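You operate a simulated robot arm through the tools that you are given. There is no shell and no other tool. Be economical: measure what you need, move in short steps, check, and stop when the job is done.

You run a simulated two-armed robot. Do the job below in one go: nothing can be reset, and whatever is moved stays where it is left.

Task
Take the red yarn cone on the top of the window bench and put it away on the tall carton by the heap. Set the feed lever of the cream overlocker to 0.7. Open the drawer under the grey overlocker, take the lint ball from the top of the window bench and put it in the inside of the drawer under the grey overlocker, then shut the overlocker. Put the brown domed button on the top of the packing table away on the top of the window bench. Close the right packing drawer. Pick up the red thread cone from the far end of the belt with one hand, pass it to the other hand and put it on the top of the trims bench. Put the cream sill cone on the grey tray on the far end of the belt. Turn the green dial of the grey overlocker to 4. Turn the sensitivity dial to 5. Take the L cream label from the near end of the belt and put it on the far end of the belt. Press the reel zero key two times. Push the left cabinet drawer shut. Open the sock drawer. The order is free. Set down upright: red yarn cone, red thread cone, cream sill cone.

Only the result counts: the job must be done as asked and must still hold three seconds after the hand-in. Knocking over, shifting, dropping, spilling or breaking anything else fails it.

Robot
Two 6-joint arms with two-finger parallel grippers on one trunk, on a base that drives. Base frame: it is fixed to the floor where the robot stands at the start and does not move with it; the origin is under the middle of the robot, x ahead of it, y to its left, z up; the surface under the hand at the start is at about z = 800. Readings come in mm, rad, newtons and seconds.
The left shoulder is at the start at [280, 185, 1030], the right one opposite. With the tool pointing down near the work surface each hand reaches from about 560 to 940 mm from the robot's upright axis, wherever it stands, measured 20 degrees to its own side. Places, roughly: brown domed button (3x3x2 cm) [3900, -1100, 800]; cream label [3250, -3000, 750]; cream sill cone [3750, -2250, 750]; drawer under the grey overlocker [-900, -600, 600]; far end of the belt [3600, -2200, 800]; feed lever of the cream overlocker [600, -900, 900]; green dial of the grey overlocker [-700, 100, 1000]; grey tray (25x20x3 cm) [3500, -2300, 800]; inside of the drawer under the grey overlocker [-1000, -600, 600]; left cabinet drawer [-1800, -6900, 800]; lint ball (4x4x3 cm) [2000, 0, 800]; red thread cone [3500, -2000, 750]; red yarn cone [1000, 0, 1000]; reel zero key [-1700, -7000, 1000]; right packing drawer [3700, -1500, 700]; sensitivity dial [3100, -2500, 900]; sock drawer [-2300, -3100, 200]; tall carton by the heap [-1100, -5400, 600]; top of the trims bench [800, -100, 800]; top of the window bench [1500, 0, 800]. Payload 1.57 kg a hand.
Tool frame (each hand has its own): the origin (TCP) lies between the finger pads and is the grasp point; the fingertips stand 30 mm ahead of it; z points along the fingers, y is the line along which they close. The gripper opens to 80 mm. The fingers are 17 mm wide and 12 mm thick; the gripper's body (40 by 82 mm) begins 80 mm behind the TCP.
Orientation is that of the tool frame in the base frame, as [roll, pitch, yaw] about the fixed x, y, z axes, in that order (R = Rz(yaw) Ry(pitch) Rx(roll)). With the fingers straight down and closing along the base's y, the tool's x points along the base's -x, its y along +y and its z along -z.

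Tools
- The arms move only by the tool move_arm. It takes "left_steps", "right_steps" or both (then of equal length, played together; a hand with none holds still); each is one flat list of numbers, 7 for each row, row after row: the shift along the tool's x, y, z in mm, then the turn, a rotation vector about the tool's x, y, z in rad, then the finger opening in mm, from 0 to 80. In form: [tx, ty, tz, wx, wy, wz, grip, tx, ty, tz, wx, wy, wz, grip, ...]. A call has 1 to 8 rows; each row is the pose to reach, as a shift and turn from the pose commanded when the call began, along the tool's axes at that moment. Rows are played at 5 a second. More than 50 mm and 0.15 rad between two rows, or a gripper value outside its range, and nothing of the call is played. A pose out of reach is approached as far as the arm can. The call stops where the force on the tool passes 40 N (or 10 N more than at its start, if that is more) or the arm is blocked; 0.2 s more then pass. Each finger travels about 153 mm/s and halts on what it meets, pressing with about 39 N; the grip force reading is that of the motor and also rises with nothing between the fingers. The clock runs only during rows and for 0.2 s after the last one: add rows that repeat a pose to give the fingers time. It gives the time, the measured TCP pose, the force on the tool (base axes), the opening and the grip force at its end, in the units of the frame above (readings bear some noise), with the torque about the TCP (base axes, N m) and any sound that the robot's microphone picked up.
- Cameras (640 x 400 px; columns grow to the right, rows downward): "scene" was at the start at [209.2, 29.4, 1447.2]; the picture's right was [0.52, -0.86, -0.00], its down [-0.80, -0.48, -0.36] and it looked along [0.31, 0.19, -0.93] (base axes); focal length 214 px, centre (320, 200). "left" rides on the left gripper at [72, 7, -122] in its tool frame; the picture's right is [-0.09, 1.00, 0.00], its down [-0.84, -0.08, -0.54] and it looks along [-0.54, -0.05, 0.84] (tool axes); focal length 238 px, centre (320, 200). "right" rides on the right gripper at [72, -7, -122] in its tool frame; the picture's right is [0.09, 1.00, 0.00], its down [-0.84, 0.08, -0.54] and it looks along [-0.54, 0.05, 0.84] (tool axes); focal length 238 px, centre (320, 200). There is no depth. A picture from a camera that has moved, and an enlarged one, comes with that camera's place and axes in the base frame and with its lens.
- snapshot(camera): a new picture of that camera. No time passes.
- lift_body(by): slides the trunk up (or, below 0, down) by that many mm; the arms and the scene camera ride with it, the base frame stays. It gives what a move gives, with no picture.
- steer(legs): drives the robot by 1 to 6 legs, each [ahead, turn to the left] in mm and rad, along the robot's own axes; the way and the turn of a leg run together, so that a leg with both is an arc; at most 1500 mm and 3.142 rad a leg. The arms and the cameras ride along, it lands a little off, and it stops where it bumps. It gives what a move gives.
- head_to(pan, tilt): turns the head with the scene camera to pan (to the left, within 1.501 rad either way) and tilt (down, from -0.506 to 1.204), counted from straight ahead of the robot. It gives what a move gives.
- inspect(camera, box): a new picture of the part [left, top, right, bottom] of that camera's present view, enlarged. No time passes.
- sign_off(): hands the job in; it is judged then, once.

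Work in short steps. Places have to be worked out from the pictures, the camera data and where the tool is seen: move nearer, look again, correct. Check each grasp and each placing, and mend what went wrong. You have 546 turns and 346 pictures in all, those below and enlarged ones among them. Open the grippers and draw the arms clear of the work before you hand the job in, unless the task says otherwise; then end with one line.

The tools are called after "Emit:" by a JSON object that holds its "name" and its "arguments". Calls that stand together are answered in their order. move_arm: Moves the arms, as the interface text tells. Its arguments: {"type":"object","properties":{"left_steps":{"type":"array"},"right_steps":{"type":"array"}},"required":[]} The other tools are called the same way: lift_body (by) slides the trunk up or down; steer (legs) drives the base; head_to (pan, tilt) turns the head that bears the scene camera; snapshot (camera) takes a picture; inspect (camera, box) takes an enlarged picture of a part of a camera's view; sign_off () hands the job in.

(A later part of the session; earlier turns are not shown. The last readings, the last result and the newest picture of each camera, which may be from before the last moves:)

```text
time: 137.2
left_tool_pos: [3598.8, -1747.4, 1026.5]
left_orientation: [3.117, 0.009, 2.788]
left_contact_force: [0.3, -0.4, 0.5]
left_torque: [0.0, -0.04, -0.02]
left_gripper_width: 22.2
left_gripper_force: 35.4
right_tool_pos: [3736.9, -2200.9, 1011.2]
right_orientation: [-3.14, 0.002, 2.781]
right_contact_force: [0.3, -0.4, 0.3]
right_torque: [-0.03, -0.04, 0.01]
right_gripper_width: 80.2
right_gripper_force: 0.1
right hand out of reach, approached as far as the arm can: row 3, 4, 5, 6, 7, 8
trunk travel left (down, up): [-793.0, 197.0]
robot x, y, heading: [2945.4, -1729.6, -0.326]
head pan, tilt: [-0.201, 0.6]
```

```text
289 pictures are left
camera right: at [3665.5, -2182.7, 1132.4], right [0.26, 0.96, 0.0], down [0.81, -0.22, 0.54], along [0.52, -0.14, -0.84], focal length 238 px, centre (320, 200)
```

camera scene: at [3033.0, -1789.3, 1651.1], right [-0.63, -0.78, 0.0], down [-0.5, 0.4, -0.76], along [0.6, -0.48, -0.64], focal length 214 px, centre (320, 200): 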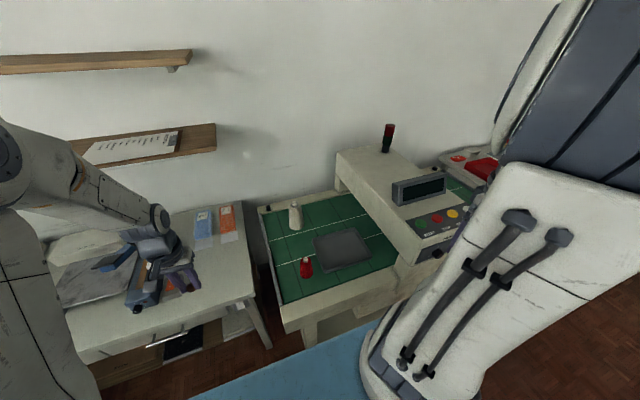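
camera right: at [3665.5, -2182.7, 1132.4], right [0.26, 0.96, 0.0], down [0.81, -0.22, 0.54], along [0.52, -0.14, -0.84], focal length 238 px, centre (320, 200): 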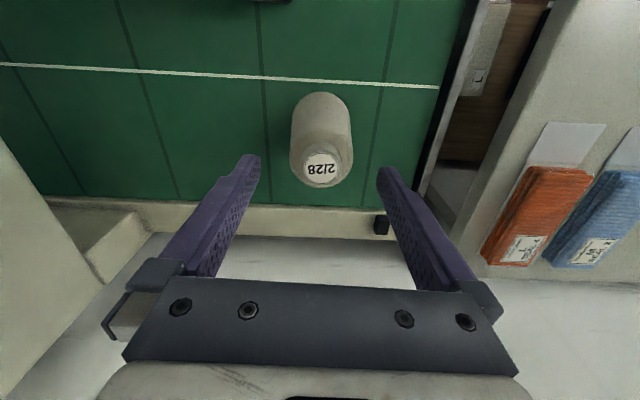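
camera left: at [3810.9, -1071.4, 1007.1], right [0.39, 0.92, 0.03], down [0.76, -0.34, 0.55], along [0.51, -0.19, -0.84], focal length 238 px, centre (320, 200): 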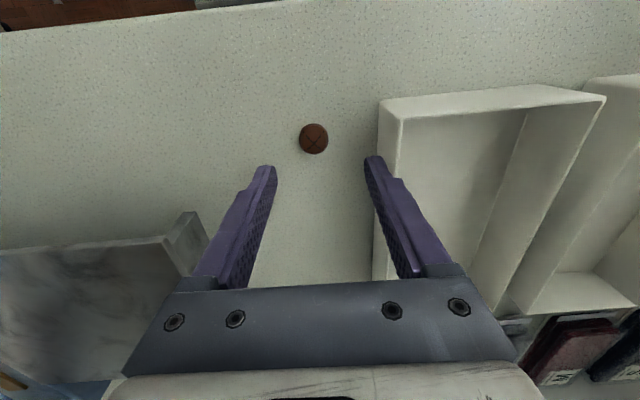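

Emit:
{"name": "steer", "arguments": {"legs": [[30, 0]]}}

Emit:
{"name": "lift_body", "arguments": {"by": -30}}

Emit:
{"name": "snapshot", "arguments": {"camera": "right"}}

```text
time: 138.0
left_tool_pos: [3627.8, -1758.7, 1025.3]
left_orientation: [3.117, 0.006, 2.786]
left_contact_force: [-0.3, 0.2, -0.2]
left_torque: [-0.02, -0.01, 0.01]
left_gripper_width: 22.3
left_gripper_force: 34.8
right_tool_pos: [3765.5, -2212.0, 1010.6]
right_orientation: [3.142, 0.0, 2.785]
right_contact_force: [-0.4, -0.1, 0.1]
right_torque: [0.02, -0.04, 0.02]
right_gripper_width: 80.0
right_gripper_force: 0.1
trunk travel left (down, up): [-793.0, 197.0]
robot x, y, heading: [2972.6, -1743.6, -0.327]
head pan, tilt: [-0.201, 0.6]
```

```text
time: 138.7
left_tool_pos: [3627.5, -1758.1, 995.5]
left_orientation: [3.115, 0.007, 2.787]
left_contact_force: [-0.4, 0.0, -0.8]
left_torque: [0.0, -0.01, 0.02]
left_gripper_width: 22.3
left_gripper_force: 35.1
right_tool_pos: [3765.1, -2211.2, 981.3]
right_orientation: [-3.14, 0.002, 2.785]
right_contact_force: [0.0, 0.1, 1.0]
right_torque: [0.01, -0.03, -0.03]
right_gripper_width: 79.9
right_gripper_force: 0.0
trunk travel left (down, up): [-763.0, 227.0]
robot x, y, heading: [2977.1, -1740.9, -0.331]
head pan, tilt: [-0.201, 0.6]
```

```text
288 pictures are left
camera right: at [3694.4, -2192.9, 1101.5], right [0.26, 0.96, 0.0], down [0.81, -0.22, 0.54], along [0.52, -0.14, -0.84], focal length 238 px, centre (320, 200)
```

right: 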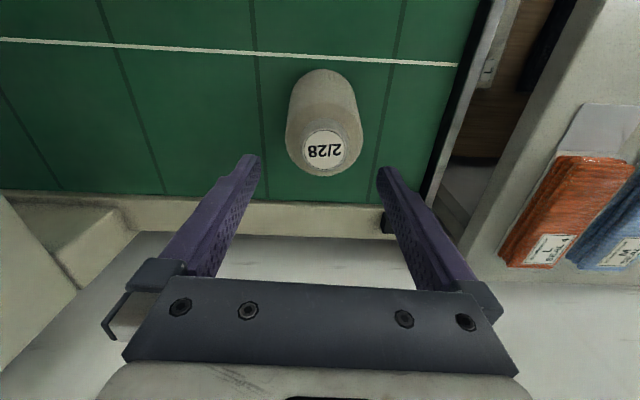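

Emit:
{"name": "move_arm", "arguments": {"right_steps": [12, 1, 20, 0, 0, 0, 80, 12, 1, 60, 0, 0, 0, 80, 12, 1, 90, 0, 0, 0, 80, 12, 1, 116, 0, 0, 0, 80]}}

Emit:
{"name": "snapshot", "arguments": {"camera": "right"}}

```text
time: 139.7
left_tool_pos: [3628.3, -1758.3, 997.4]
left_orientation: [3.114, 0.004, 2.787]
left_contact_force: [-0.2, -0.4, 0.2]
left_torque: [-0.07, 0.03, 0.0]
left_gripper_width: 22.4
left_gripper_force: 34.7
right_tool_pos: [3756.4, -2207.8, 865.4]
right_orientation: [-3.14, 0.0, 2.785]
right_contact_force: [-0.8, 0.0, 0.3]
right_torque: [0.01, 0.0, 0.0]
right_gripper_width: 79.8
right_gripper_force: 0.1
trunk travel left (down, up): [-763.0, 227.0]
robot x, y, heading: [2972.2, -1740.5, -0.33]
head pan, tilt: [-0.201, 0.6]
```

```text
287 pictures are left
camera right: at [3684.6, -2188.2, 986.0], right [0.26, 0.96, 0.0], down [0.81, -0.22, 0.54], along [0.52, -0.14, -0.84], focal length 238 px, centre (320, 200)
```

right: 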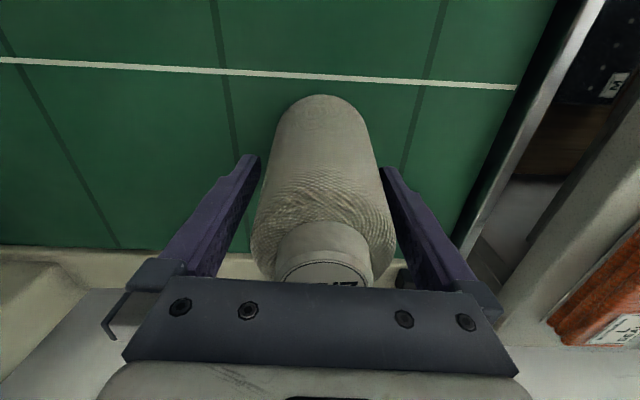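

Emit:
{"name": "move_arm", "arguments": {"right_steps": [0, 0, 0, 0, 0, 0, 50, 0, 0, 0, 0, 0, 0, 20, 0, 0, 0, 0, 0, 0, 0, 0, 0, 0, 0, 0, 0, 0]}}

Emit:
{"name": "snapshot", "arguments": {"camera": "right"}}

```text
time: 140.7
left_tool_pos: [3628.1, -1757.5, 996.4]
left_orientation: [3.115, 0.006, 2.786]
left_contact_force: [-0.4, 0.1, 0.1]
left_torque: [0.02, 0.01, -0.05]
left_gripper_width: 22.3
left_gripper_force: 35.3
right_tool_pos: [3755.5, -2205.9, 864.9]
right_orientation: [3.141, -0.001, 2.785]
right_contact_force: [1.8, 0.6, 2.3]
right_torque: [-0.07, -0.11, 0.05]
right_gripper_width: 72.4
right_gripper_force: 39.0
trunk travel left (down, up): [-763.0, 227.0]
robot x, y, heading: [2973.3, -1742.5, -0.326]
head pan, tilt: [-0.201, 0.6]
```

```text
286 pictures are left
camera right: at [3684.6, -2188.1, 986.3], right [0.26, 0.96, 0.0], down [0.81, -0.22, 0.54], along [0.52, -0.14, -0.84], focal length 238 px, centre (320, 200)
```

right: 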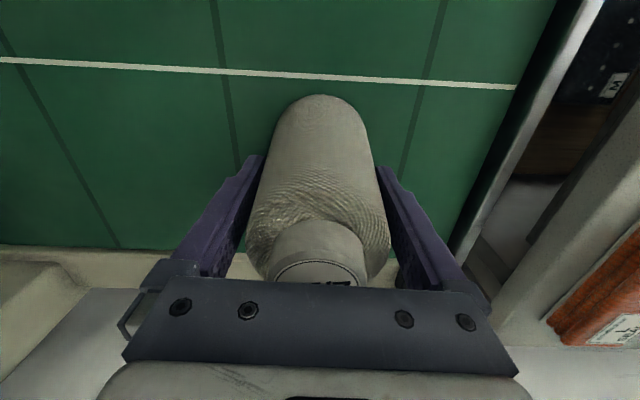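

Emit:
{"name": "move_arm", "arguments": {"right_steps": [0, 0, -20, 0, 0, 0, 0, 0, 0, -60, 0, 0, 0, 0, 0, 0, -100, 0, 0, 0, 0]}}

Emit:
{"name": "snapshot", "arguments": {"camera": "right"}}

```text
time: 141.5
left_tool_pos: [3627.8, -1758.3, 996.7]
left_orientation: [3.115, 0.006, 2.787]
left_contact_force: [0.1, 0.6, -0.4]
left_torque: [-0.02, -0.03, 0.0]
left_gripper_width: 22.5
left_gripper_force: 35.0
right_tool_pos: [3752.5, -2206.9, 964.3]
right_orientation: [-3.139, -0.002, 2.785]
right_contact_force: [1.1, 0.5, -2.4]
right_torque: [-0.01, -0.01, 0.01]
right_gripper_width: 72.3
right_gripper_force: 38.0
trunk travel left (down, up): [-763.0, 227.0]
robot x, y, heading: [2973.5, -1740.1, -0.327]
head pan, tilt: [-0.201, 0.6]
```

```text
285 pictures are left
camera right: at [3682.2, -2187.8, 1085.9], right [0.26, 0.96, 0.0], down [0.81, -0.22, 0.54], along [0.52, -0.14, -0.84], focal length 238 px, centre (320, 200)
```

right: 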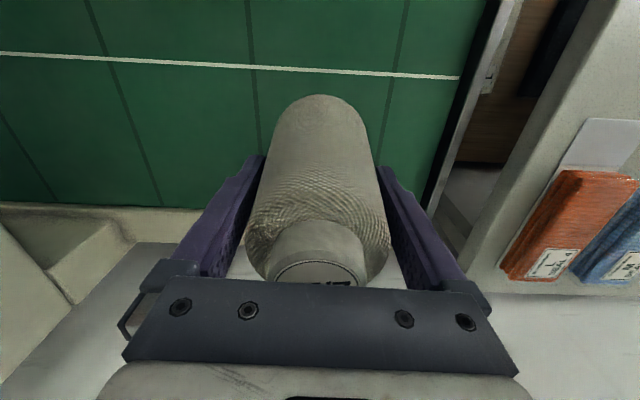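

Emit:
{"name": "move_arm", "arguments": {"right_steps": [35, -24, 0, 0, 0, 0, 0, 70, -48, 0, 0, 0, 0, 0, 105, -73, 0, 0, 0, 0, 0, 140, -97, 0, 0, 0, 0, 0, 175, -121, 0, 0, 0, 0, 0, 210, -146, 0, 0, 0, 0, 0, 245, -170, 0, 0, 0, 0, 0]}}

Emit:
{"name": "snapshot", "arguments": {"camera": "right"}}

Emit:
{"name": "head_to", "arguments": {"pan": -0.3, "tilt": 0.8}}

Emit:
{"name": "inspect", "arguments": {"camera": "scene", "box": [220, 100, 460, 250]}}

```text
time: 143.1
left_tool_pos: [3628.9, -1756.6, 995.7]
left_orientation: [3.116, 0.006, 2.787]
left_contact_force: [-0.7, -0.2, -0.8]
left_torque: [0.0, 0.04, 0.03]
left_gripper_width: 22.1
left_gripper_force: 34.4
right_tool_pos: [3463.6, -2279.2, 963.8]
right_orientation: [-3.142, 0.0, 2.784]
right_contact_force: [-0.1, -0.3, -2.4]
right_torque: [-0.03, 0.0, 0.02]
right_gripper_width: 72.2
right_gripper_force: 39.2
trunk travel left (down, up): [-763.0, 227.0]
robot x, y, heading: [2976.0, -1736.8, -0.328]
head pan, tilt: [-0.201, 0.6]
```

```text
284 pictures are left
camera right: at [3392.6, -2260.5, 1085.2], right [0.26, 0.96, 0.0], down [0.81, -0.22, 0.54], along [0.52, -0.14, -0.84], focal length 238 px, centre (320, 200)
```

right: 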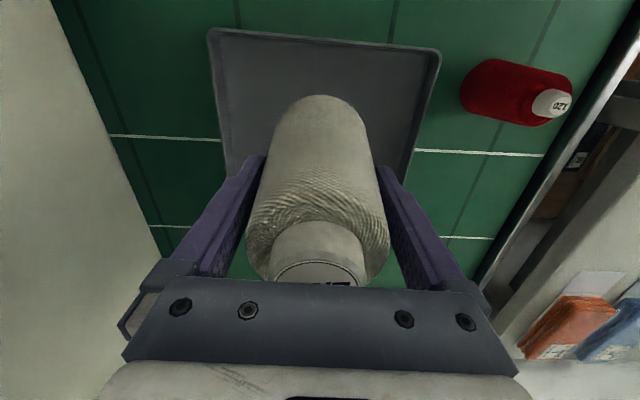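

```text
time: 143.9
left_tool_pos: [3628.6, -1756.9, 994.9]
left_orientation: [3.115, 0.005, 2.789]
left_contact_force: [0.1, -0.2, -0.3]
left_torque: [0.0, 0.0, 0.0]
left_gripper_width: 22.1
left_gripper_force: 34.9
right_tool_pos: [3464.0, -2278.9, 962.7]
right_orientation: [3.141, 0.0, 2.784]
right_contact_force: [-0.3, 0.0, -0.7]
right_torque: [-0.03, -0.02, 0.02]
right_gripper_width: 72.5
right_gripper_force: 39.1
trunk travel left (down, up): [-763.0, 227.0]
robot x, y, heading: [2972.6, -1738.7, -0.327]
head pan, tilt: [-0.3, 0.799]
```

```text
2.67 times, centred on (340, 175) of scene
camera zoom: at [3192.0, -1838.2, 1512.9], right [-0.59, -0.81, 0.0], down [-0.58, 0.42, -0.7], along [0.56, -0.41, -0.72], focal length 572 px, centre (267, 267)
```

zoom: 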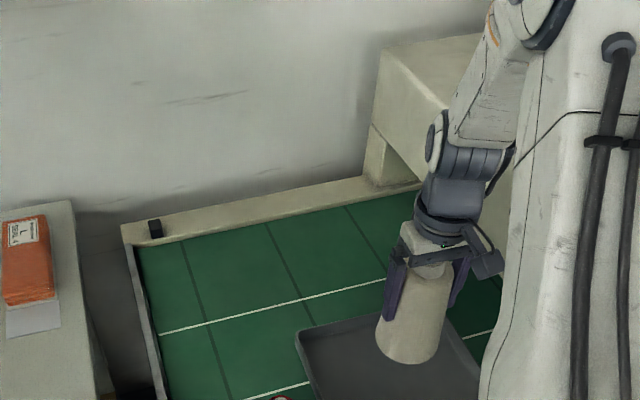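

Emit:
{"name": "move_arm", "arguments": {"right_steps": [-12, 0, 40, 0, 0, 0, 0, -12, 0, 75, 0, 0, 0, 0, -12, 0, 85, 0, 0, 0, 0, -12, 0, 89, 0, 0, 0, 0, -12, 0, 92, 0, 0, 0, 0]}}

Emit:
{"name": "snapshot", "arguments": {"camera": "right"}}

```text
time: 145.1
left_tool_pos: [3627.1, -1758.5, 996.1]
left_orientation: [3.116, 0.006, 2.788]
left_contact_force: [0.1, -0.2, -0.7]
left_torque: [0.01, 0.01, -0.02]
left_gripper_width: 22.3
left_gripper_force: 35.0
right_tool_pos: [3477.2, -2284.0, 871.5]
right_orientation: [-3.139, 0.0, 2.783]
right_contact_force: [-0.1, 0.2, -1.6]
right_torque: [-0.02, 0.01, -0.02]
right_gripper_width: 72.2
right_gripper_force: 39.0
trunk travel left (down, up): [-763.0, 227.0]
robot x, y, heading: [2975.1, -1743.4, -0.326]
head pan, tilt: [-0.3, 0.799]
```

```text
282 pictures are left
camera right: at [3407.1, -2265.6, 993.2], right [0.26, 0.96, 0.0], down [0.81, -0.22, 0.54], along [0.52, -0.14, -0.84], focal length 238 px, centre (320, 200)
```

right: 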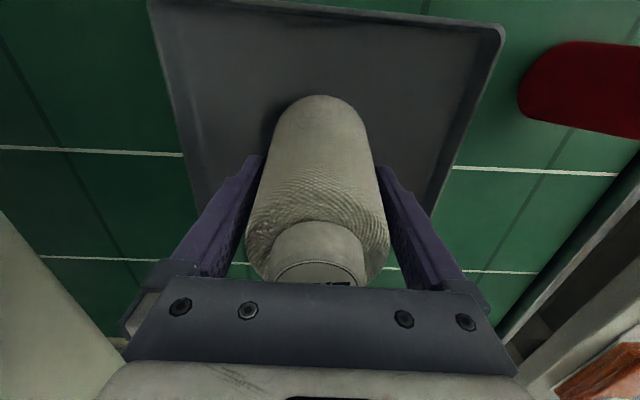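

Not yet in contact; lower by small steps until the force shows support.

Emit:
{"name": "move_arm", "arguments": {"right_steps": [0, 0, 2, 0, 0, 0, 0, 0, 0, 3.5, 0, 0, 0, 0]}}

```text
time: 145.7
left_tool_pos: [3629.0, -1758.2, 996.4]
left_orientation: [3.115, 0.006, 2.787]
left_contact_force: [-0.1, 0.1, 0.0]
left_torque: [0.02, -0.03, 0.0]
left_gripper_width: 22.1
left_gripper_force: 35.2
right_tool_pos: [3478.7, -2284.7, 868.9]
right_orientation: [-3.141, 0.0, 2.785]
right_contact_force: [-0.6, 2.5, 1.0]
right_torque: [0.09, 0.04, -0.02]
right_gripper_width: 72.3
right_gripper_force: 39.0
trunk travel left (down, up): [-763.0, 227.0]
robot x, y, heading: [2973.6, -1737.6, -0.333]
head pan, tilt: [-0.3, 0.799]
```

Contact felt. Open slowly and rise.

Emit:
{"name": "move_arm", "arguments": {"right_steps": [0, 0, 0, 0, 0, 0, 74, 0, 0, 0, 0, 0, 0, 80, 0, 0, 0, 0, 0, 0, 80]}}

Emit:
{"name": "move_arm", "arguments": {"right_steps": [0, 0, -30, 0, 0, 0, 80, 0, 0, -75, 0, 0, 0, 80, 0, 0, -120, 0, 0, 0, 80, 0, 0, -165, 0, 0, 0, 80]}}

Emit:
{"name": "snapshot", "arguments": {"camera": "right"}}

```text
time: 146.5
left_tool_pos: [3629.2, -1757.5, 995.1]
left_orientation: [3.114, 0.006, 2.787]
left_contact_force: [-0.2, 0.3, 1.4]
left_torque: [0.03, -0.01, 0.0]
left_gripper_width: 22.5
left_gripper_force: 34.7
right_tool_pos: [3477.3, -2284.6, 868.3]
right_orientation: [-3.141, 0.0, 2.783]
right_contact_force: [-0.3, 0.1, 0.1]
right_torque: [-0.01, -0.02, 0.03]
right_gripper_width: 79.9
right_gripper_force: 0.1
trunk travel left (down, up): [-763.0, 227.0]
robot x, y, heading: [2969.2, -1740.3, -0.328]
head pan, tilt: [-0.3, 0.799]
```

```text
time: 147.5
left_tool_pos: [3628.2, -1757.9, 995.9]
left_orientation: [3.115, 0.006, 2.789]
left_contact_force: [0.3, -0.1, -0.6]
left_torque: [-0.02, 0.0, 0.01]
left_gripper_width: 22.1
left_gripper_force: 34.7
right_tool_pos: [3476.7, -2282.8, 1035.2]
right_orientation: [3.141, -0.002, 2.784]
right_contact_force: [0.3, -0.8, 0.0]
right_torque: [0.04, 0.0, -0.02]
right_gripper_width: 80.2
right_gripper_force: 0.0
trunk travel left (down, up): [-763.0, 227.0]
robot x, y, heading: [2973.5, -1739.7, -0.328]
head pan, tilt: [-0.3, 0.799]
```

```text
281 pictures are left
camera right: at [3406.8, -2264.5, 1156.6], right [0.26, 0.96, 0.0], down [0.81, -0.22, 0.54], along [0.52, -0.14, -0.84], focal length 238 px, centre (320, 200)
```

right: 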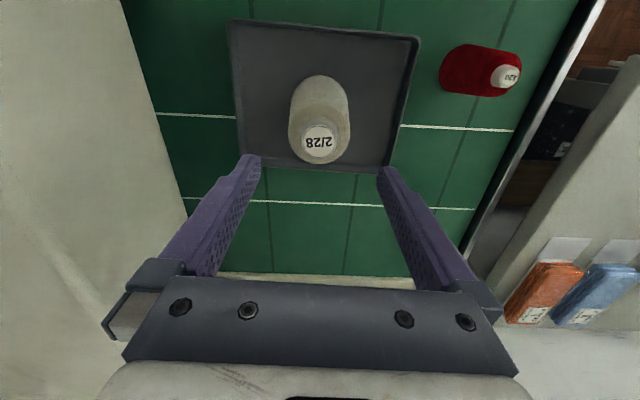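

Sill cone stands on the tray. Now raise the trunk, back off and move along toward the dial and near end.

Emit:
{"name": "lift_body", "arguments": {"by": 210}}

Emit:
{"name": "steer", "arguments": {"legs": [[-170, 0], [0, -1.53], [420, 0], [0, 1.54]]}}

Emit:
{"name": "head_to", "arguments": {"pan": -0.3, "tilt": 0.7}}

Emit:
{"name": "snapshot", "arguments": {"camera": "scene"}}

Emit:
{"name": "snapshot", "arguments": {"camera": "right"}}

```text
time: 149.7
left_tool_pos: [3628.8, -1757.4, 1205.7]
left_orientation: [3.116, 0.006, 2.786]
left_contact_force: [0.3, 0.6, 1.1]
left_torque: [0.0, 0.02, 0.01]
left_gripper_width: 22.3
left_gripper_force: 34.8
right_tool_pos: [3477.6, -2284.2, 1245.3]
right_orientation: [-3.139, 0.0, 2.783]
right_contact_force: [0.3, 0.3, -0.9]
right_torque: [0.04, -0.03, 0.04]
right_gripper_width: 80.3
right_gripper_force: 0.1
trunk travel left (down, up): [-973.0, 17.0]
robot x, y, heading: [2973.0, -1740.8, -0.323]
head pan, tilt: [-0.3, 0.799]
```

```text
time: 160.9
left_tool_pos: [3347.2, -2092.9, 1206.5]
left_orientation: [3.115, 0.004, 2.809]
left_contact_force: [-0.1, -1.1, -0.7]
left_torque: [0.0, 0.0, -0.05]
left_gripper_width: 22.6
left_gripper_force: 35.2
right_tool_pos: [3208.1, -2622.6, 1245.1]
right_orientation: [-3.139, -0.001, 2.806]
right_contact_force: [-0.1, -0.3, 0.2]
right_torque: [-0.02, -0.02, -0.01]
right_gripper_width: 80.2
right_gripper_force: 0.0
trunk travel left (down, up): [-973.0, 17.0]
robot x, y, heading: [2692.5, -2084.7, -0.305]
head pan, tilt: [-0.3, 0.799]
```

```text
time: 161.6
left_tool_pos: [3347.2, -2093.0, 1205.8]
left_orientation: [3.116, 0.005, 2.809]
left_contact_force: [0.0, -0.3, 0.0]
left_torque: [-0.02, 0.03, 0.0]
left_gripper_width: 22.3
left_gripper_force: 35.3
right_tool_pos: [3208.1, -2622.0, 1244.4]
right_orientation: [-3.14, 0.0, 2.807]
right_contact_force: [0.9, -0.7, 0.3]
right_torque: [0.03, -0.04, 0.01]
right_gripper_width: 80.1
right_gripper_force: 0.1
trunk travel left (down, up): [-973.0, 17.0]
robot x, y, heading: [2690.9, -2086.7, -0.304]
head pan, tilt: [-0.3, 0.7]
```

```text
280 pictures are left
camera scene: at [2916.2, -2185.6, 1731.1], right [-0.57, -0.82, 0.0], down [-0.53, 0.37, -0.76], along [0.63, -0.44, -0.64], focal length 214 px, centre (320, 200)
```

scene: 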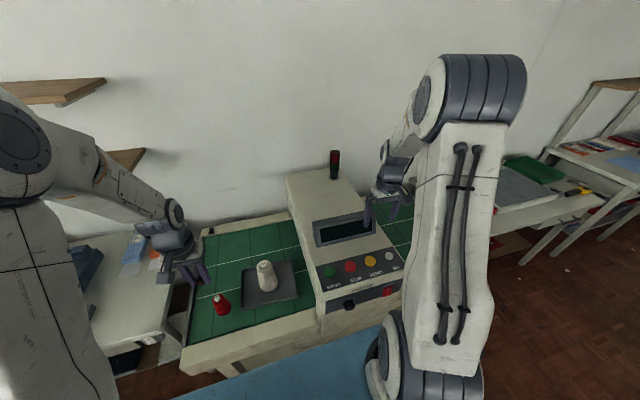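

```text
279 pictures are left
camera right: at [3136.6, -2604.9, 1366.3], right [0.24, 0.97, 0.0], down [0.82, -0.2, 0.54], along [0.53, -0.13, -0.84], focal length 238 px, centre (320, 200)
```

right: 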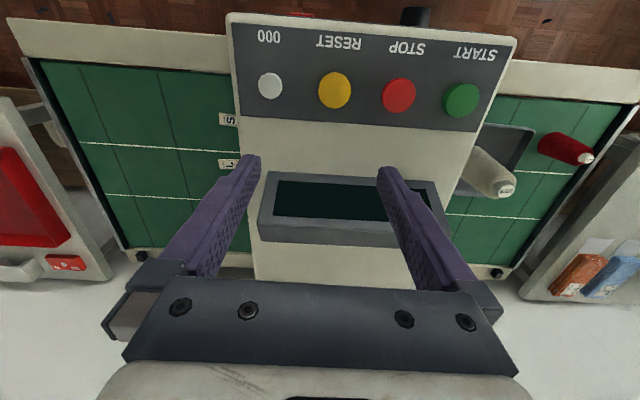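

Emit:
{"name": "inspect", "arguments": {"camera": "scene", "box": [290, 220, 420, 330]}}

Emit:
{"name": "inspect", "arguments": {"camera": "right", "box": [20, 60, 260, 210]}}

```text
3.64 times, centred on (355, 275) of scene
camera zoom: at [2916.2, -2185.6, 1731.1], right [-0.57, -0.82, 0.0], down [-0.53, 0.37, -0.76], along [0.63, -0.44, -0.64], focal length 780 px, centre (193, -73)
```

zoom: 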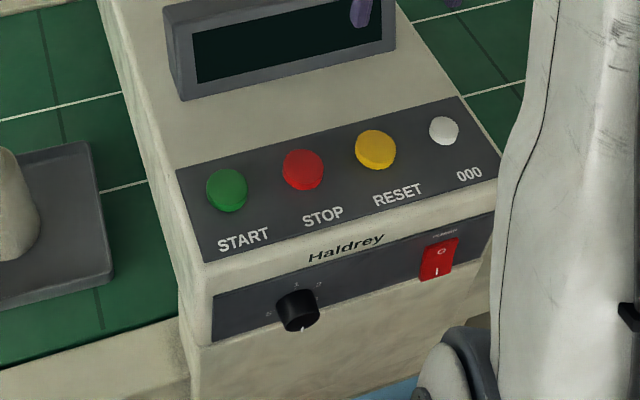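

```text
2.67 times, centred on (140, 135) of right
camera zoom: at [3136.6, -2604.9, 1366.3], right [0.24, 0.97, 0.0], down [0.82, -0.2, 0.54], along [0.53, -0.13, -0.84], focal length 636 px, centre (800, 373)
```

zoom: 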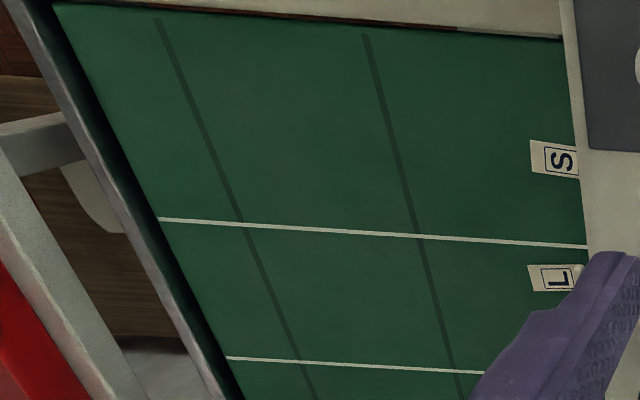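

The dial sits on the machine's front face, so I need a horizontal hand. Back off a little and tilt the right hand to point forward.

Emit:
{"name": "steer", "arguments": {"legs": [[-70, 0]]}}

Emit:
{"name": "move_arm", "arguments": {"right_steps": [25, 25, 0, 0, -0.1, 0, 60, 50, 50, 0, 0, -0.2, 0, 60, 75, 75, 0, 0, -0.3, 0, 60, 100, 100, 0, 0, -0.4, 0, 60, 125, 120, 0, 0, -0.52, 0, 60, 140, 130, 0, 0, -0.64, 0, 60, 150, 135, 0, 0, -0.76, 0, 60, 160, 135, 0, 0, -0.88, 0, 60]}}

```text
time: 162.6
left_tool_pos: [3279.8, -2071.8, 1207.5]
left_orientation: [3.117, 0.007, 2.807]
left_contact_force: [-0.3, 0.2, 0.4]
left_torque: [-0.01, -0.02, -0.01]
left_gripper_width: 22.3
left_gripper_force: 35.2
right_tool_pos: [3140.4, -2600.4, 1245.9]
right_orientation: [-3.14, -0.001, 2.805]
right_contact_force: [0.8, 0.1, 0.2]
right_torque: [0.0, -0.02, 0.03]
right_gripper_width: 80.1
right_gripper_force: 0.0
trunk travel left (down, up): [-973.0, 17.0]
robot x, y, heading: [2626.8, -2071.3, -0.304]
head pan, tilt: [-0.3, 0.7]
```

```text
time: 164.4
left_tool_pos: [3279.6, -2069.9, 1207.3]
left_orientation: [3.118, 0.005, 2.808]
left_contact_force: [-0.9, 1.5, 0.2]
left_torque: [-0.04, -0.03, -0.02]
left_gripper_width: 22.4
left_gripper_force: 35.1
right_tool_pos: [3199.8, -2493.3, 1330.9]
right_orientation: [-3.138, 0.882, 2.81]
right_contact_force: [-0.5, -0.2, 0.4]
right_torque: [-0.01, 0.0, -0.05]
right_gripper_width: 59.9
right_gripper_force: 0.0
right hand out of reach, approached as far as the arm can: row 4, 5, 6, 7, 8
trunk travel left (down, up): [-973.0, 17.0]
robot x, y, heading: [2626.3, -2067.5, -0.303]
head pan, tilt: [-0.3, 0.7]
```

Emit:
{"name": "snapshot", "arguments": {"camera": "right"}}

Emit:
{"name": "inspect", "arguments": {"camera": "scene", "box": [305, 280, 375, 330]}}

```text
276 pictures are left
camera right: at [3065.5, -2453.8, 1352.2], right [0.27, 0.96, -0.07], down [0.13, 0.04, 0.99], along [0.95, -0.28, -0.12], focal length 238 px, centre (320, 200)
```

right: 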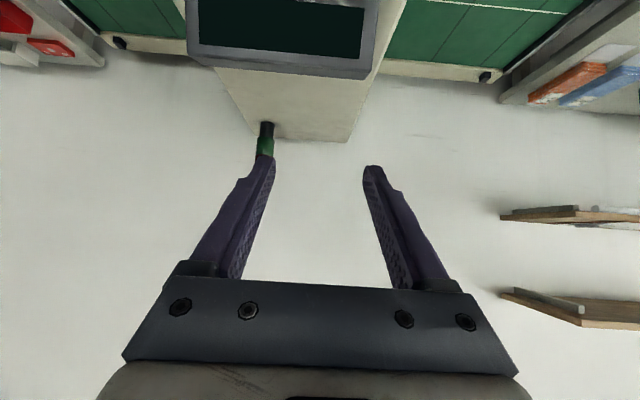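

```text
8.00 times, centred on (340, 305) of scene
camera zoom: at [2847.1, -2162.5, 1731.6], right [-0.57, -0.82, 0.0], down [-0.53, 0.37, -0.77], along [0.63, -0.44, -0.64], focal length 1716 px, centre (160, -640)
```

zoom: 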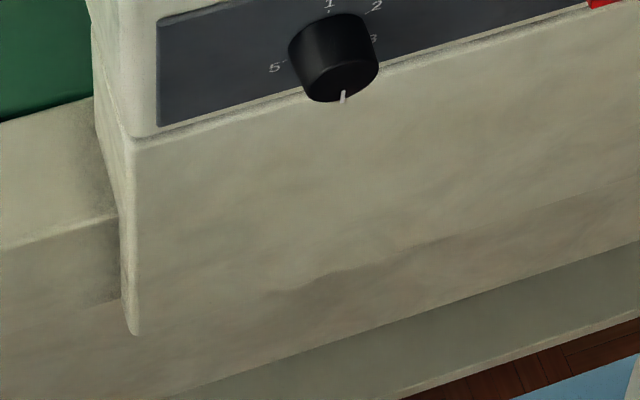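

The dial points to 4 and needs about 60° clockwise. With the hand pointing down, gripping the knob sides, I can roll the hand about the knob's axis. Return the hand to pointing down over it.

Emit:
{"name": "move_arm", "arguments": {"right_steps": [0, 0, 0, 0, 0.12, 0, 60, 0, 0, 0, 0, 0.24, 0, 60, 0, 0, 0, 0, 0.36, 0, 60, 0, 0, 0, 0, 0.48, 0, 60, 0, 0, 0, 0, 0.6, 0, 60, 0, 0, 0, 0, 0.72, 0, 60, 0, 0, 0, 0, 0.8, 0, 60, 0, 0, 0, 0, 0.882, 0, 60]}}

Emit:
{"name": "snapshot", "arguments": {"camera": "right"}}

```text
time: 166.2
left_tool_pos: [3280.5, -2073.0, 1206.4]
left_orientation: [3.115, 0.006, 2.808]
left_contact_force: [0.1, 0.2, -0.8]
left_torque: [0.0, 0.02, 0.0]
left_gripper_width: 22.4
left_gripper_force: 34.9
right_tool_pos: [3200.9, -2495.9, 1329.1]
right_orientation: [-3.139, -0.003, 2.806]
right_contact_force: [-0.8, -0.3, -0.1]
right_torque: [-0.01, 0.0, 0.01]
right_gripper_width: 60.0
right_gripper_force: 0.2
right hand out of reach, approached as far as the arm can: row 2, 3
trunk travel left (down, up): [-973.0, 17.0]
robot x, y, heading: [2627.2, -2068.8, -0.3]
head pan, tilt: [-0.3, 0.7]
```

```text
274 pictures are left
camera right: at [3130.4, -2478.2, 1450.5], right [0.24, 0.97, 0.0], down [0.82, -0.2, 0.54], along [0.52, -0.13, -0.84], focal length 238 px, centre (320, 200)
```

right: 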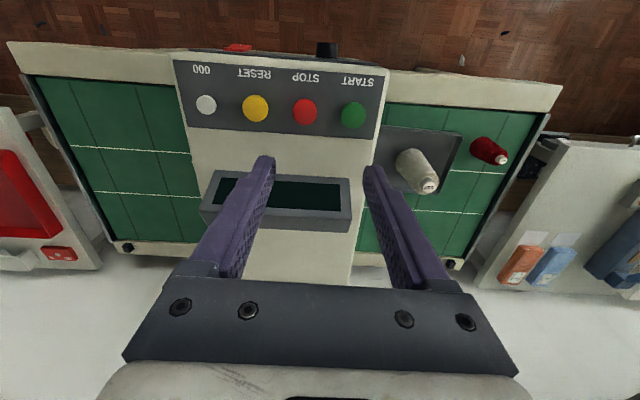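

Emit:
{"name": "move_arm", "arguments": {"right_steps": [26, 1, 20, 0, 0, 0, 60, 52, 2, 40, 0, 0, 0, 60, 78, 3, 75, 0, 0, 0, 60, 104, 4, 110, 0, 0, 0, 60, 104, 4, 155, 0, 0, 0, 60, 104, 4, 200, 0, 0, 0, 60, 104, 4, 245, 0, 0, 0, 60, 104, 4, 290, 0, 0, 0, 60]}}

Emit:
{"name": "snapshot", "arguments": {"camera": "right"}}

```text
time: 168.0
left_tool_pos: [3279.9, -2073.1, 1204.9]
left_orientation: [3.116, 0.006, 2.809]
left_contact_force: [-0.4, -0.5, 0.2]
left_torque: [0.01, 0.01, 0.02]
left_gripper_width: 22.4
left_gripper_force: 34.9
right_tool_pos: [3105.0, -2460.1, 1040.9]
right_orientation: [-3.14, -0.001, 2.803]
right_contact_force: [-0.4, 0.7, 1.5]
right_torque: [0.02, -0.02, 0.0]
right_gripper_width: 60.1
right_gripper_force: 0.1
trunk travel left (down, up): [-973.0, 17.0]
robot x, y, heading: [2622.7, -2066.8, -0.309]
head pan, tilt: [-0.3, 0.7]
```

```text
273 pictures are left
camera right: at [3035.0, -2442.9, 1161.7], right [0.24, 0.97, 0.0], down [0.82, -0.2, 0.54], along [0.53, -0.13, -0.84], focal length 238 px, centre (320, 200)
```

right: 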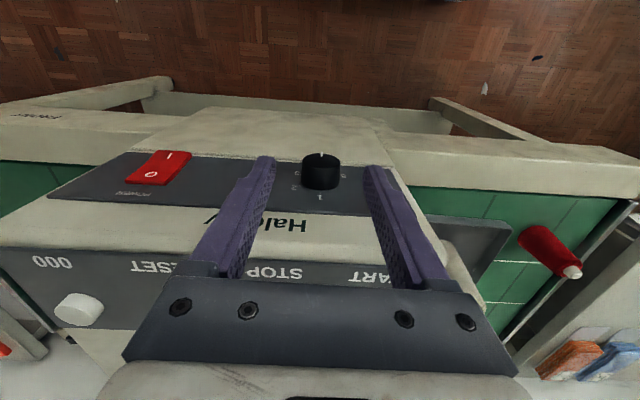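

Emit:
{"name": "inspect", "arguments": {"camera": "right", "box": [250, 130, 410, 230]}}

```text
4.00 times, centred on (330, 180) of right
camera zoom: at [3035.0, -2442.9, 1161.7], right [0.24, 0.97, 0.0], down [0.82, -0.2, 0.54], along [0.53, -0.13, -0.84], focal length 953 px, centre (280, 280)
```

zoom: 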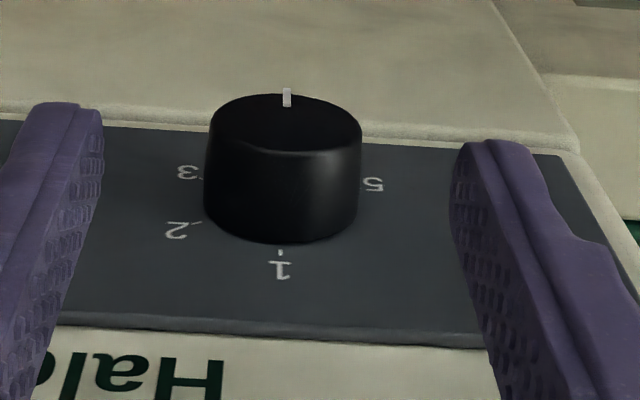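

Knob centre estimated at (3134, -2466, 953), pointer at 4, 60° spacing. Roll the hand 30° to the left in front of the knob.

Emit:
{"name": "move_arm", "arguments": {"right_steps": [5, 2, 20, 0.13, 0, 0, 60, 5, 5, 40, 0.26, 0, 0, 60, 5, 9, 60, 0.39, 0, 0, 60, 5, 11.5, 75, 0.52, 0, 0, 60]}}

Emit:
{"name": "snapshot", "arguments": {"camera": "right"}}

```text
time: 169.0
left_tool_pos: [3280.0, -2071.8, 1206.1]
left_orientation: [3.116, 0.006, 2.808]
left_contact_force: [-0.1, 0.1, 0.5]
left_torque: [0.02, 0.0, 0.03]
left_gripper_width: 22.1
left_gripper_force: 34.7
right_tool_pos: [3103.4, -2446.0, 964.3]
right_orientation: [-2.618, -0.001, 2.806]
right_contact_force: [-1.2, -0.1, 0.4]
right_torque: [0.01, -0.01, 0.01]
right_gripper_width: 60.0
right_gripper_force: 0.0
right hand out of reach, approached as far as the arm can: row 1
trunk travel left (down, up): [-973.0, 17.0]
robot x, y, heading: [2627.5, -2066.3, -0.305]
head pan, tilt: [-0.3, 0.7]
```

```text
271 pictures are left
camera right: at [3052.7, -2371.0, 1073.3], right [0.2, 0.85, -0.5], down [0.9, 0.04, 0.43], along [0.38, -0.53, -0.75], focal length 238 px, centre (320, 200)
```

right: 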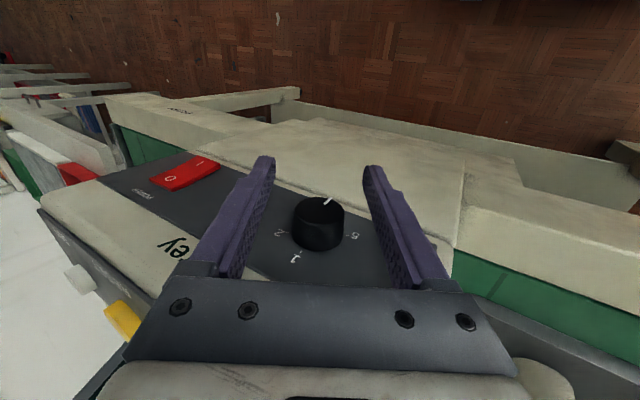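

Emit:
{"name": "move_arm", "arguments": {"right_steps": [-12, 0, 0, 0, 0, 0, 60, -22, 0, 0, 0, 0, 0, 60, -28, 0, 0, 0, 0, 0, 60]}}

Emit:
{"name": "snapshot", "arguments": {"camera": "right"}}

```text
time: 169.7
left_tool_pos: [3279.7, -2071.8, 1206.2]
left_orientation: [3.116, 0.006, 2.808]
left_contact_force: [0.5, 0.2, -0.5]
left_torque: [0.03, 0.04, -0.05]
left_gripper_width: 22.3
left_gripper_force: 34.9
right_tool_pos: [3114.7, -2451.3, 962.9]
right_orientation: [-2.617, -0.023, 2.809]
right_contact_force: [-9.6, 1.7, -3.8]
right_torque: [-0.41, -0.44, 0.58]
right_gripper_width: 59.9
right_gripper_force: 0.0
trunk travel left (down, up): [-973.0, 17.0]
robot x, y, heading: [2628.0, -2069.2, -0.304]
head pan, tilt: [-0.3, 0.7]
stopped in row 3 (right hand): the force on the tool passed its limit at 48 N (the readings are from after the stop); the commanded pose is now the measured one
```

```text
270 pictures are left
camera right: at [3065.9, -2376.4, 1073.4], right [0.18, 0.85, -0.5], down [0.91, 0.04, 0.41], along [0.37, -0.53, -0.77], focal length 238 px, centre (320, 200)
```

right: 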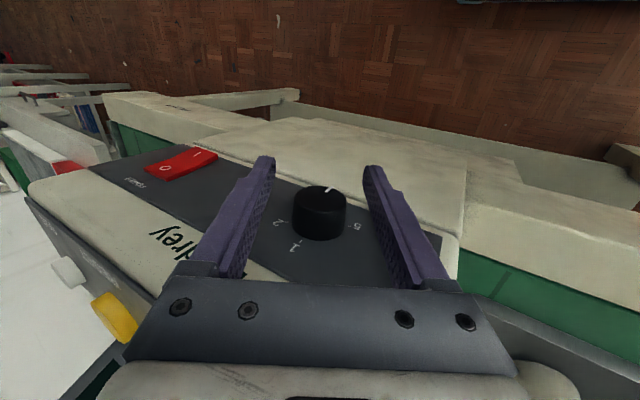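

The gripper body met the console. Pull back, pitch the fingers toward the face so the body stays clear, and advance again.

Emit:
{"name": "move_arm", "arguments": {"right_steps": [20, 0, -2, 0, -0.1, 0, 60, 20, -1, -4, 0, -0.2, 0, 60, 18, -1.5, -4.3, 0, -0.3, 0, 60, 17, -1.5, -4.3, 0, -0.4, 0, 60, 5, -1.5, -4.3, 0, -0.4, 0, 60, -5, -1.5, -4.3, 0, -0.4, 0, 60, -13, -1.5, -4.3, 0, -0.4, 0, 60]}}

Emit:
{"name": "snapshot", "arguments": {"camera": "right"}}

```text
time: 171.2
left_tool_pos: [3278.7, -2070.0, 1206.1]
left_orientation: [3.115, 0.004, 2.809]
left_contact_force: [0.6, -0.1, 0.5]
left_torque: [-0.01, -0.02, 0.0]
left_gripper_width: 22.3
left_gripper_force: 35.4
right_tool_pos: [3129.0, -2455.0, 967.5]
right_orientation: [-2.585, 0.327, 3.014]
right_contact_force: [-0.2, -0.5, -0.1]
right_torque: [0.0, 0.03, 0.0]
right_gripper_width: 59.8
right_gripper_force: 0.0
trunk travel left (down, up): [-973.0, 17.0]
robot x, y, heading: [2626.3, -2071.9, -0.304]
head pan, tilt: [-0.3, 0.7]
```

```text
269 pictures are left
camera right: at [3034.2, -2383.7, 1045.2], right [0.19, 0.83, -0.53], down [0.7, 0.26, 0.67], along [0.69, -0.49, -0.53], focal length 238 px, centre (320, 200)
```

right: 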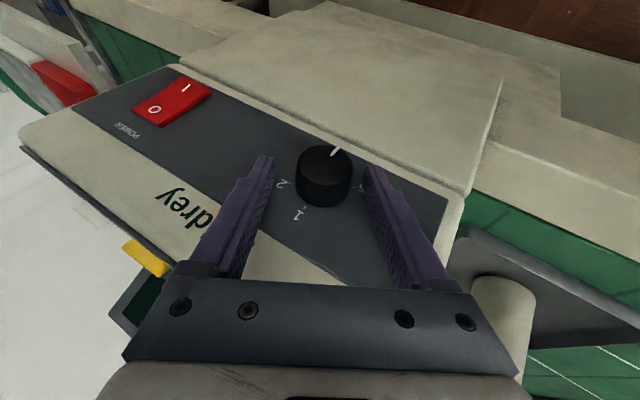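

Emit:
{"name": "move_arm", "arguments": {"right_steps": [0, 0, 0, 0, 0, 0, 45, 0, 0, 0, 0, 0, 0, 30, 0, 0, 0, 0, 0, 0, 30]}}

Emit:
{"name": "inspect", "arguments": {"camera": "right", "box": [220, 100, 420, 240]}}

```text
time: 172.1
left_tool_pos: [3279.1, -2071.1, 1206.0]
left_orientation: [3.116, 0.006, 2.809]
left_contact_force: [0.6, -0.5, -0.2]
left_torque: [-0.02, -0.03, -0.01]
left_gripper_width: 22.3
left_gripper_force: 35.6
right_tool_pos: [3129.3, -2453.8, 966.5]
right_orientation: [-2.589, 0.324, 3.017]
right_contact_force: [2.9, 13.0, -5.4]
right_torque: [0.39, 0.02, 0.21]
right_gripper_width: 42.5
right_gripper_force: 6.8
trunk travel left (down, up): [-973.0, 17.0]
robot x, y, heading: [2624.9, -2066.0, -0.31]
head pan, tilt: [-0.3, 0.7]
```

```text
2.86 times, centred on (320, 170) of right
camera zoom: at [3034.6, -2383.0, 1045.1], right [0.19, 0.83, -0.53], down [0.7, 0.27, 0.67], along [0.69, -0.49, -0.53], focal length 681 px, centre (320, 286)
```

zoom: 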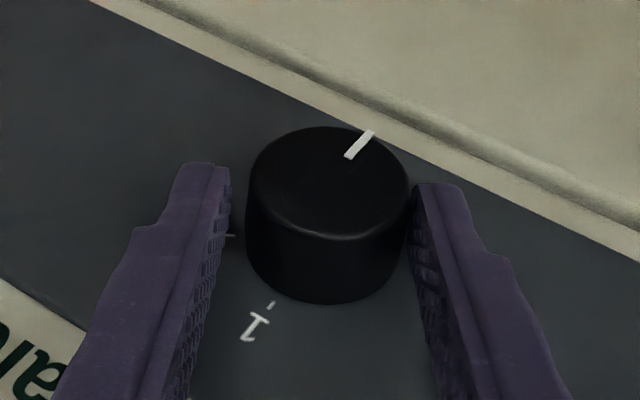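

Emit:
{"name": "move_arm", "arguments": {"right_steps": [0, 2, 0, 0, 0, 0, 46, 0, 3, 0, 0, 0, 0, 30, 0, 3, 0, 0, 0, 0, 30]}}

Emit:
{"name": "inspect", "arguments": {"camera": "right", "box": [220, 100, 420, 240]}}

```text
time: 172.8
left_tool_pos: [3280.2, -2070.9, 1205.9]
left_orientation: [3.114, 0.005, 2.809]
left_contact_force: [0.1, -1.0, -0.5]
left_torque: [-0.01, 0.03, 0.0]
left_gripper_width: 22.2
left_gripper_force: 34.6
right_tool_pos: [3130.2, -2451.0, 965.3]
right_orientation: [-2.587, 0.324, 3.013]
right_contact_force: [2.0, 5.5, -4.9]
right_torque: [0.23, 0.19, 0.08]
right_gripper_width: 38.5
right_gripper_force: 44.2
trunk travel left (down, up): [-973.0, 17.0]
robot x, y, heading: [2624.3, -2068.3, -0.303]
head pan, tilt: [-0.3, 0.7]
```

```text
2.86 times, centred on (320, 170) of right
camera zoom: at [3035.0, -2381.0, 1044.0], right [0.19, 0.83, -0.53], down [0.7, 0.26, 0.67], along [0.69, -0.49, -0.53], focal length 681 px, centre (320, 286)
```

zoom: 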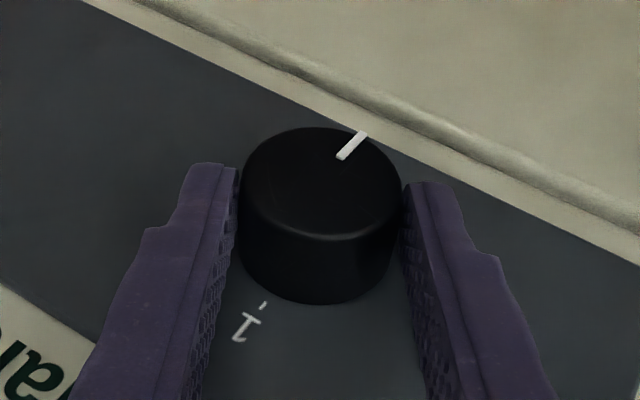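

Knob is gripped. Roll the hand 60° clockwise about the knob axis.

Emit:
{"name": "move_arm", "arguments": {"right_steps": [0.07, -2.5, 0.2, -0.137, 0, 0.058, 30, 0.3, -4.9, 0.7, -0.274, 0, 0.116, 30, 0.65, -7.2, 1.5, -0.411, 0, 0.174, 30, 1.1, -9.4, 2.7, -0.548, 0, 0.231, 30, 1.7, -11.3, 4.1, -0.685, 0, 0.289, 30, 2.5, -13, 5.8, -0.822, 0, 0.347, 30, 3.2, -14.4, 7.7, -0.959, 0, 0.405, 30]}}

Emit:
{"name": "inspect", "arguments": {"camera": "right", "box": [220, 100, 420, 240]}}

```text
time: 174.4
left_tool_pos: [3277.7, -2072.1, 1205.9]
left_orientation: [3.112, 0.008, 2.812]
left_contact_force: [-0.4, 0.6, 0.2]
left_torque: [-0.07, -0.03, -0.02]
left_gripper_width: 22.4
left_gripper_force: 34.9
right_tool_pos: [3123.8, -2471.7, 967.1]
right_orientation: [2.709, 0.34, 2.622]
right_contact_force: [-9.8, -10.1, 9.4]
right_torque: [-0.08, 0.34, -0.03]
right_gripper_width: 38.3
right_gripper_force: 44.0
trunk travel left (down, up): [-973.0, 17.0]
robot x, y, heading: [2625.1, -2063.5, -0.308]
head pan, tilt: [-0.3, 0.7]
stopped in row 7 (right hand): the force on the tool passed its limit at 43 N (the readings are from after the stop); the commanded pose is now the measured one
```

```text
2.86 times, centred on (320, 170) of right
camera zoom: at [3003.8, -2469.7, 1043.8], right [0.25, 0.9, 0.36], down [0.46, -0.44, 0.77], along [0.85, -0.03, -0.52], focal length 681 px, centre (320, 286)
```

zoom: 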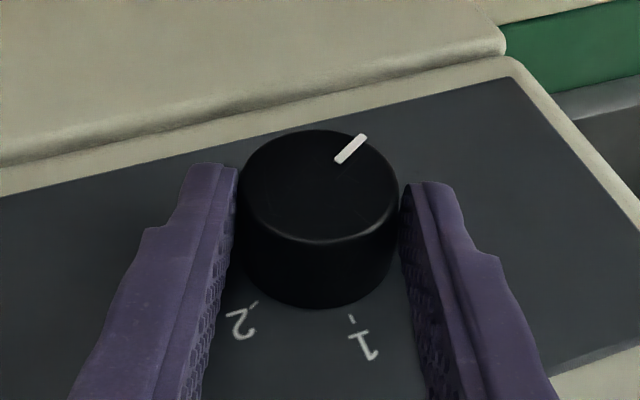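

Emit:
{"name": "move_arm", "arguments": {"right_steps": [0, 0, 0, 0, 0, 0, 45, 0, 0, 0, 0, 0, 0, 62, 0, 0, 0, 0, 0, 0, 62]}}

Emit:
{"name": "inspect", "arguments": {"camera": "right", "box": [220, 100, 420, 240]}}

```text
time: 175.2
left_tool_pos: [3279.7, -2073.2, 1205.8]
left_orientation: [3.114, 0.004, 2.809]
left_contact_force: [0.1, 0.7, 0.0]
left_torque: [-0.01, -0.03, -0.02]
left_gripper_width: 22.4
left_gripper_force: 34.9
right_tool_pos: [3124.1, -2469.8, 965.6]
right_orientation: [2.706, 0.341, 2.626]
right_contact_force: [0.0, 0.8, -0.6]
right_torque: [-0.03, -0.01, 0.01]
right_gripper_width: 61.9
right_gripper_force: 0.0
trunk travel left (down, up): [-973.0, 17.0]
robot x, y, heading: [2626.5, -2066.5, -0.304]
head pan, tilt: [-0.3, 0.7]
```

```text
2.86 times, centred on (320, 170) of right
camera zoom: at [3004.8, -2469.2, 1043.4], right [0.25, 0.9, 0.36], down [0.46, -0.44, 0.77], along [0.85, -0.03, -0.52], focal length 681 px, centre (320, 286)
```

zoom: 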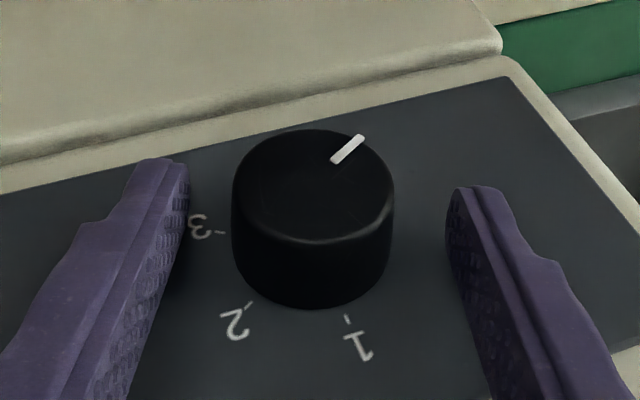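

Emit:
{"name": "move_arm", "arguments": {"right_steps": [18, 0, -8, 0, 0, 0, 62, 36, 0, -16, 0, 0, 0, 62, 45, 5, -40, 0.13, 0, -0.055, 62, 50, 10, -70, 0.26, 0, -0.11, 62, 55, 15, -100, 0.39, 0, -0.165, 62]}}

Emit:
{"name": "snapshot", "arguments": {"camera": "right"}}

```text
time: 176.4
left_tool_pos: [3280.1, -2071.2, 1205.7]
left_orientation: [3.114, 0.006, 2.809]
left_contact_force: [-0.3, 0.4, -0.3]
left_torque: [-0.01, 0.01, 0.02]
left_gripper_width: 22.2
left_gripper_force: 35.4
right_tool_pos: [3066.4, -2473.8, 1011.1]
right_orientation: [-3.124, 0.372, 2.798]
right_contact_force: [-0.5, -1.4, 0.5]
right_torque: [-0.02, 0.01, 0.01]
right_gripper_width: 61.7
right_gripper_force: 0.0
right hand out of reach, approached as far as the arm can: row 4, 5
trunk travel left (down, up): [-973.0, 17.0]
robot x, y, heading: [2626.4, -2069.1, -0.31]
head pan, tilt: [-0.3, 0.7]
```

```text
264 pictures are left
camera right: at [2959.4, -2441.1, 1098.9], right [0.26, 0.96, -0.05], down [0.58, -0.11, 0.81], along [0.77, -0.24, -0.59], focal length 238 px, centre (320, 200)
```

right: 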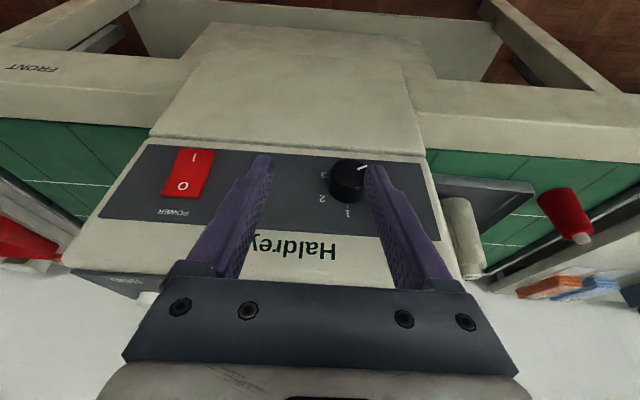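

Finger hides the 5; open wider and shift the hand left for a clear view.

Emit:
{"name": "move_arm", "arguments": {"right_steps": [0, 30, 0, 0, 0, 0, 80, 0, 45, 0, 0, 0, 0, 80]}}

Emit:
{"name": "inspect", "arguments": {"camera": "right", "box": [240, 120, 400, 220]}}

```text
time: 177.0
left_tool_pos: [3279.5, -2071.2, 1206.1]
left_orientation: [3.115, 0.004, 2.808]
left_contact_force: [1.3, 0.1, 0.0]
left_torque: [0.01, 0.02, -0.02]
left_gripper_width: 22.3
left_gripper_force: 34.5
right_tool_pos: [3085.7, -2434.2, 1007.3]
right_orientation: [-3.123, 0.376, 2.796]
right_contact_force: [-0.3, 0.0, -0.2]
right_torque: [-0.02, 0.0, -0.05]
right_gripper_width: 79.8
right_gripper_force: 0.0
right hand out of reach, approached as far as the arm can: row 1, 2
trunk travel left (down, up): [-973.0, 17.0]
robot x, y, heading: [2621.9, -2066.5, -0.311]
head pan, tilt: [-0.3, 0.7]
```

```text
4.00 times, centred on (320, 170) of right
camera zoom: at [2978.4, -2400.9, 1094.0], right [0.26, 0.96, -0.05], down [0.58, -0.12, 0.81], along [0.77, -0.24, -0.59], focal length 953 px, centre (320, 320)
```

zoom: 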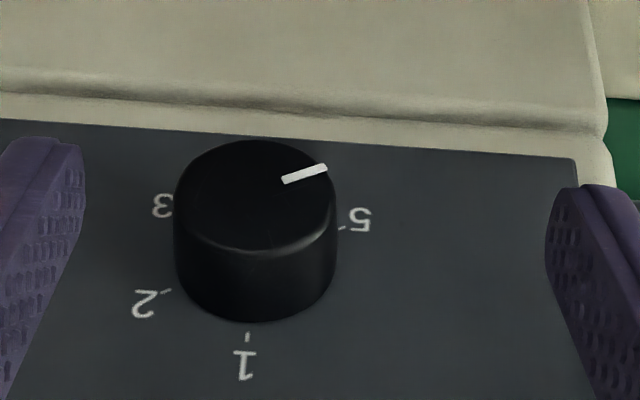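

Dial reads 5. Raise and straighten the right hand, then move along to the near end of the belt for the L label.

Emit:
{"name": "move_arm", "arguments": {"right_steps": [-16, 0, -42, 0, 0.0, 0, 80, -32, 0, -84, 0, 0.0, 0, 80, -48, 0, -126, 0, 0.1, 0, 80, -70, 0, -165, 0, 0.2, 0, 80, -100, 0, -185, 0, 0.3, 0, 80, -139, 0, -192, 0, 0.37, 0, 80]}}

Emit:
{"name": "steer", "arguments": {"legs": [[80, 0], [0, -1.54], [340, 0], [0, 1.54]]}}

Emit:
{"name": "snapshot", "arguments": {"camera": "right"}}

```text
time: 178.4
left_tool_pos: [3279.0, -2072.8, 1205.0]
left_orientation: [3.116, 0.005, 2.809]
left_contact_force: [-0.4, 0.4, -0.3]
left_torque: [0.02, 0.01, 0.0]
left_gripper_width: 22.3
left_gripper_force: 35.0
right_tool_pos: [3141.9, -2452.8, 1237.4]
right_orientation: [-3.127, 0.003, 2.791]
right_contact_force: [-1.3, -0.1, -0.7]
right_torque: [0.0, 0.01, 0.0]
right_gripper_width: 79.9
right_gripper_force: 0.0
right hand out of reach, approached as far as the arm can: row 1, 2, 3, 4
trunk travel left (down, up): [-973.0, 17.0]
robot x, y, heading: [2626.6, -2069.8, -0.309]
head pan, tilt: [-0.3, 0.7]
```

```text
time: 188.9
left_tool_pos: [3257.8, -2408.9, 1205.1]
left_orientation: [3.116, 0.006, 2.83]
left_contact_force: [-0.9, 0.2, -0.1]
left_torque: [-0.01, 0.01, -0.04]
left_gripper_width: 22.3
left_gripper_force: 35.1
right_tool_pos: [3128.7, -2791.9, 1237.8]
right_orientation: [-3.126, 0.005, 2.813]
right_contact_force: [0.0, 0.2, -0.4]
right_torque: [0.0, 0.0, -0.03]
right_gripper_width: 79.6
right_gripper_force: 0.0
trunk travel left (down, up): [-973.0, 17.0]
robot x, y, heading: [2600.9, -2418.1, -0.281]
head pan, tilt: [-0.3, 0.7]
```

```text
262 pictures are left
camera right: at [3058.0, -2773.1, 1358.7], right [0.23, 0.97, -0.02], down [0.82, -0.19, 0.55], along [0.53, -0.14, -0.84], focal length 238 px, centre (320, 200)
```

right: 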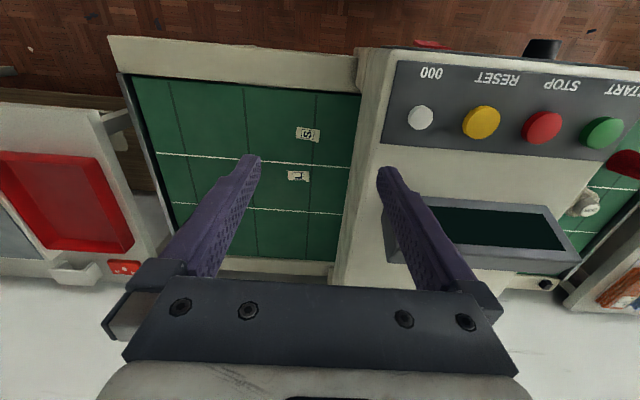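

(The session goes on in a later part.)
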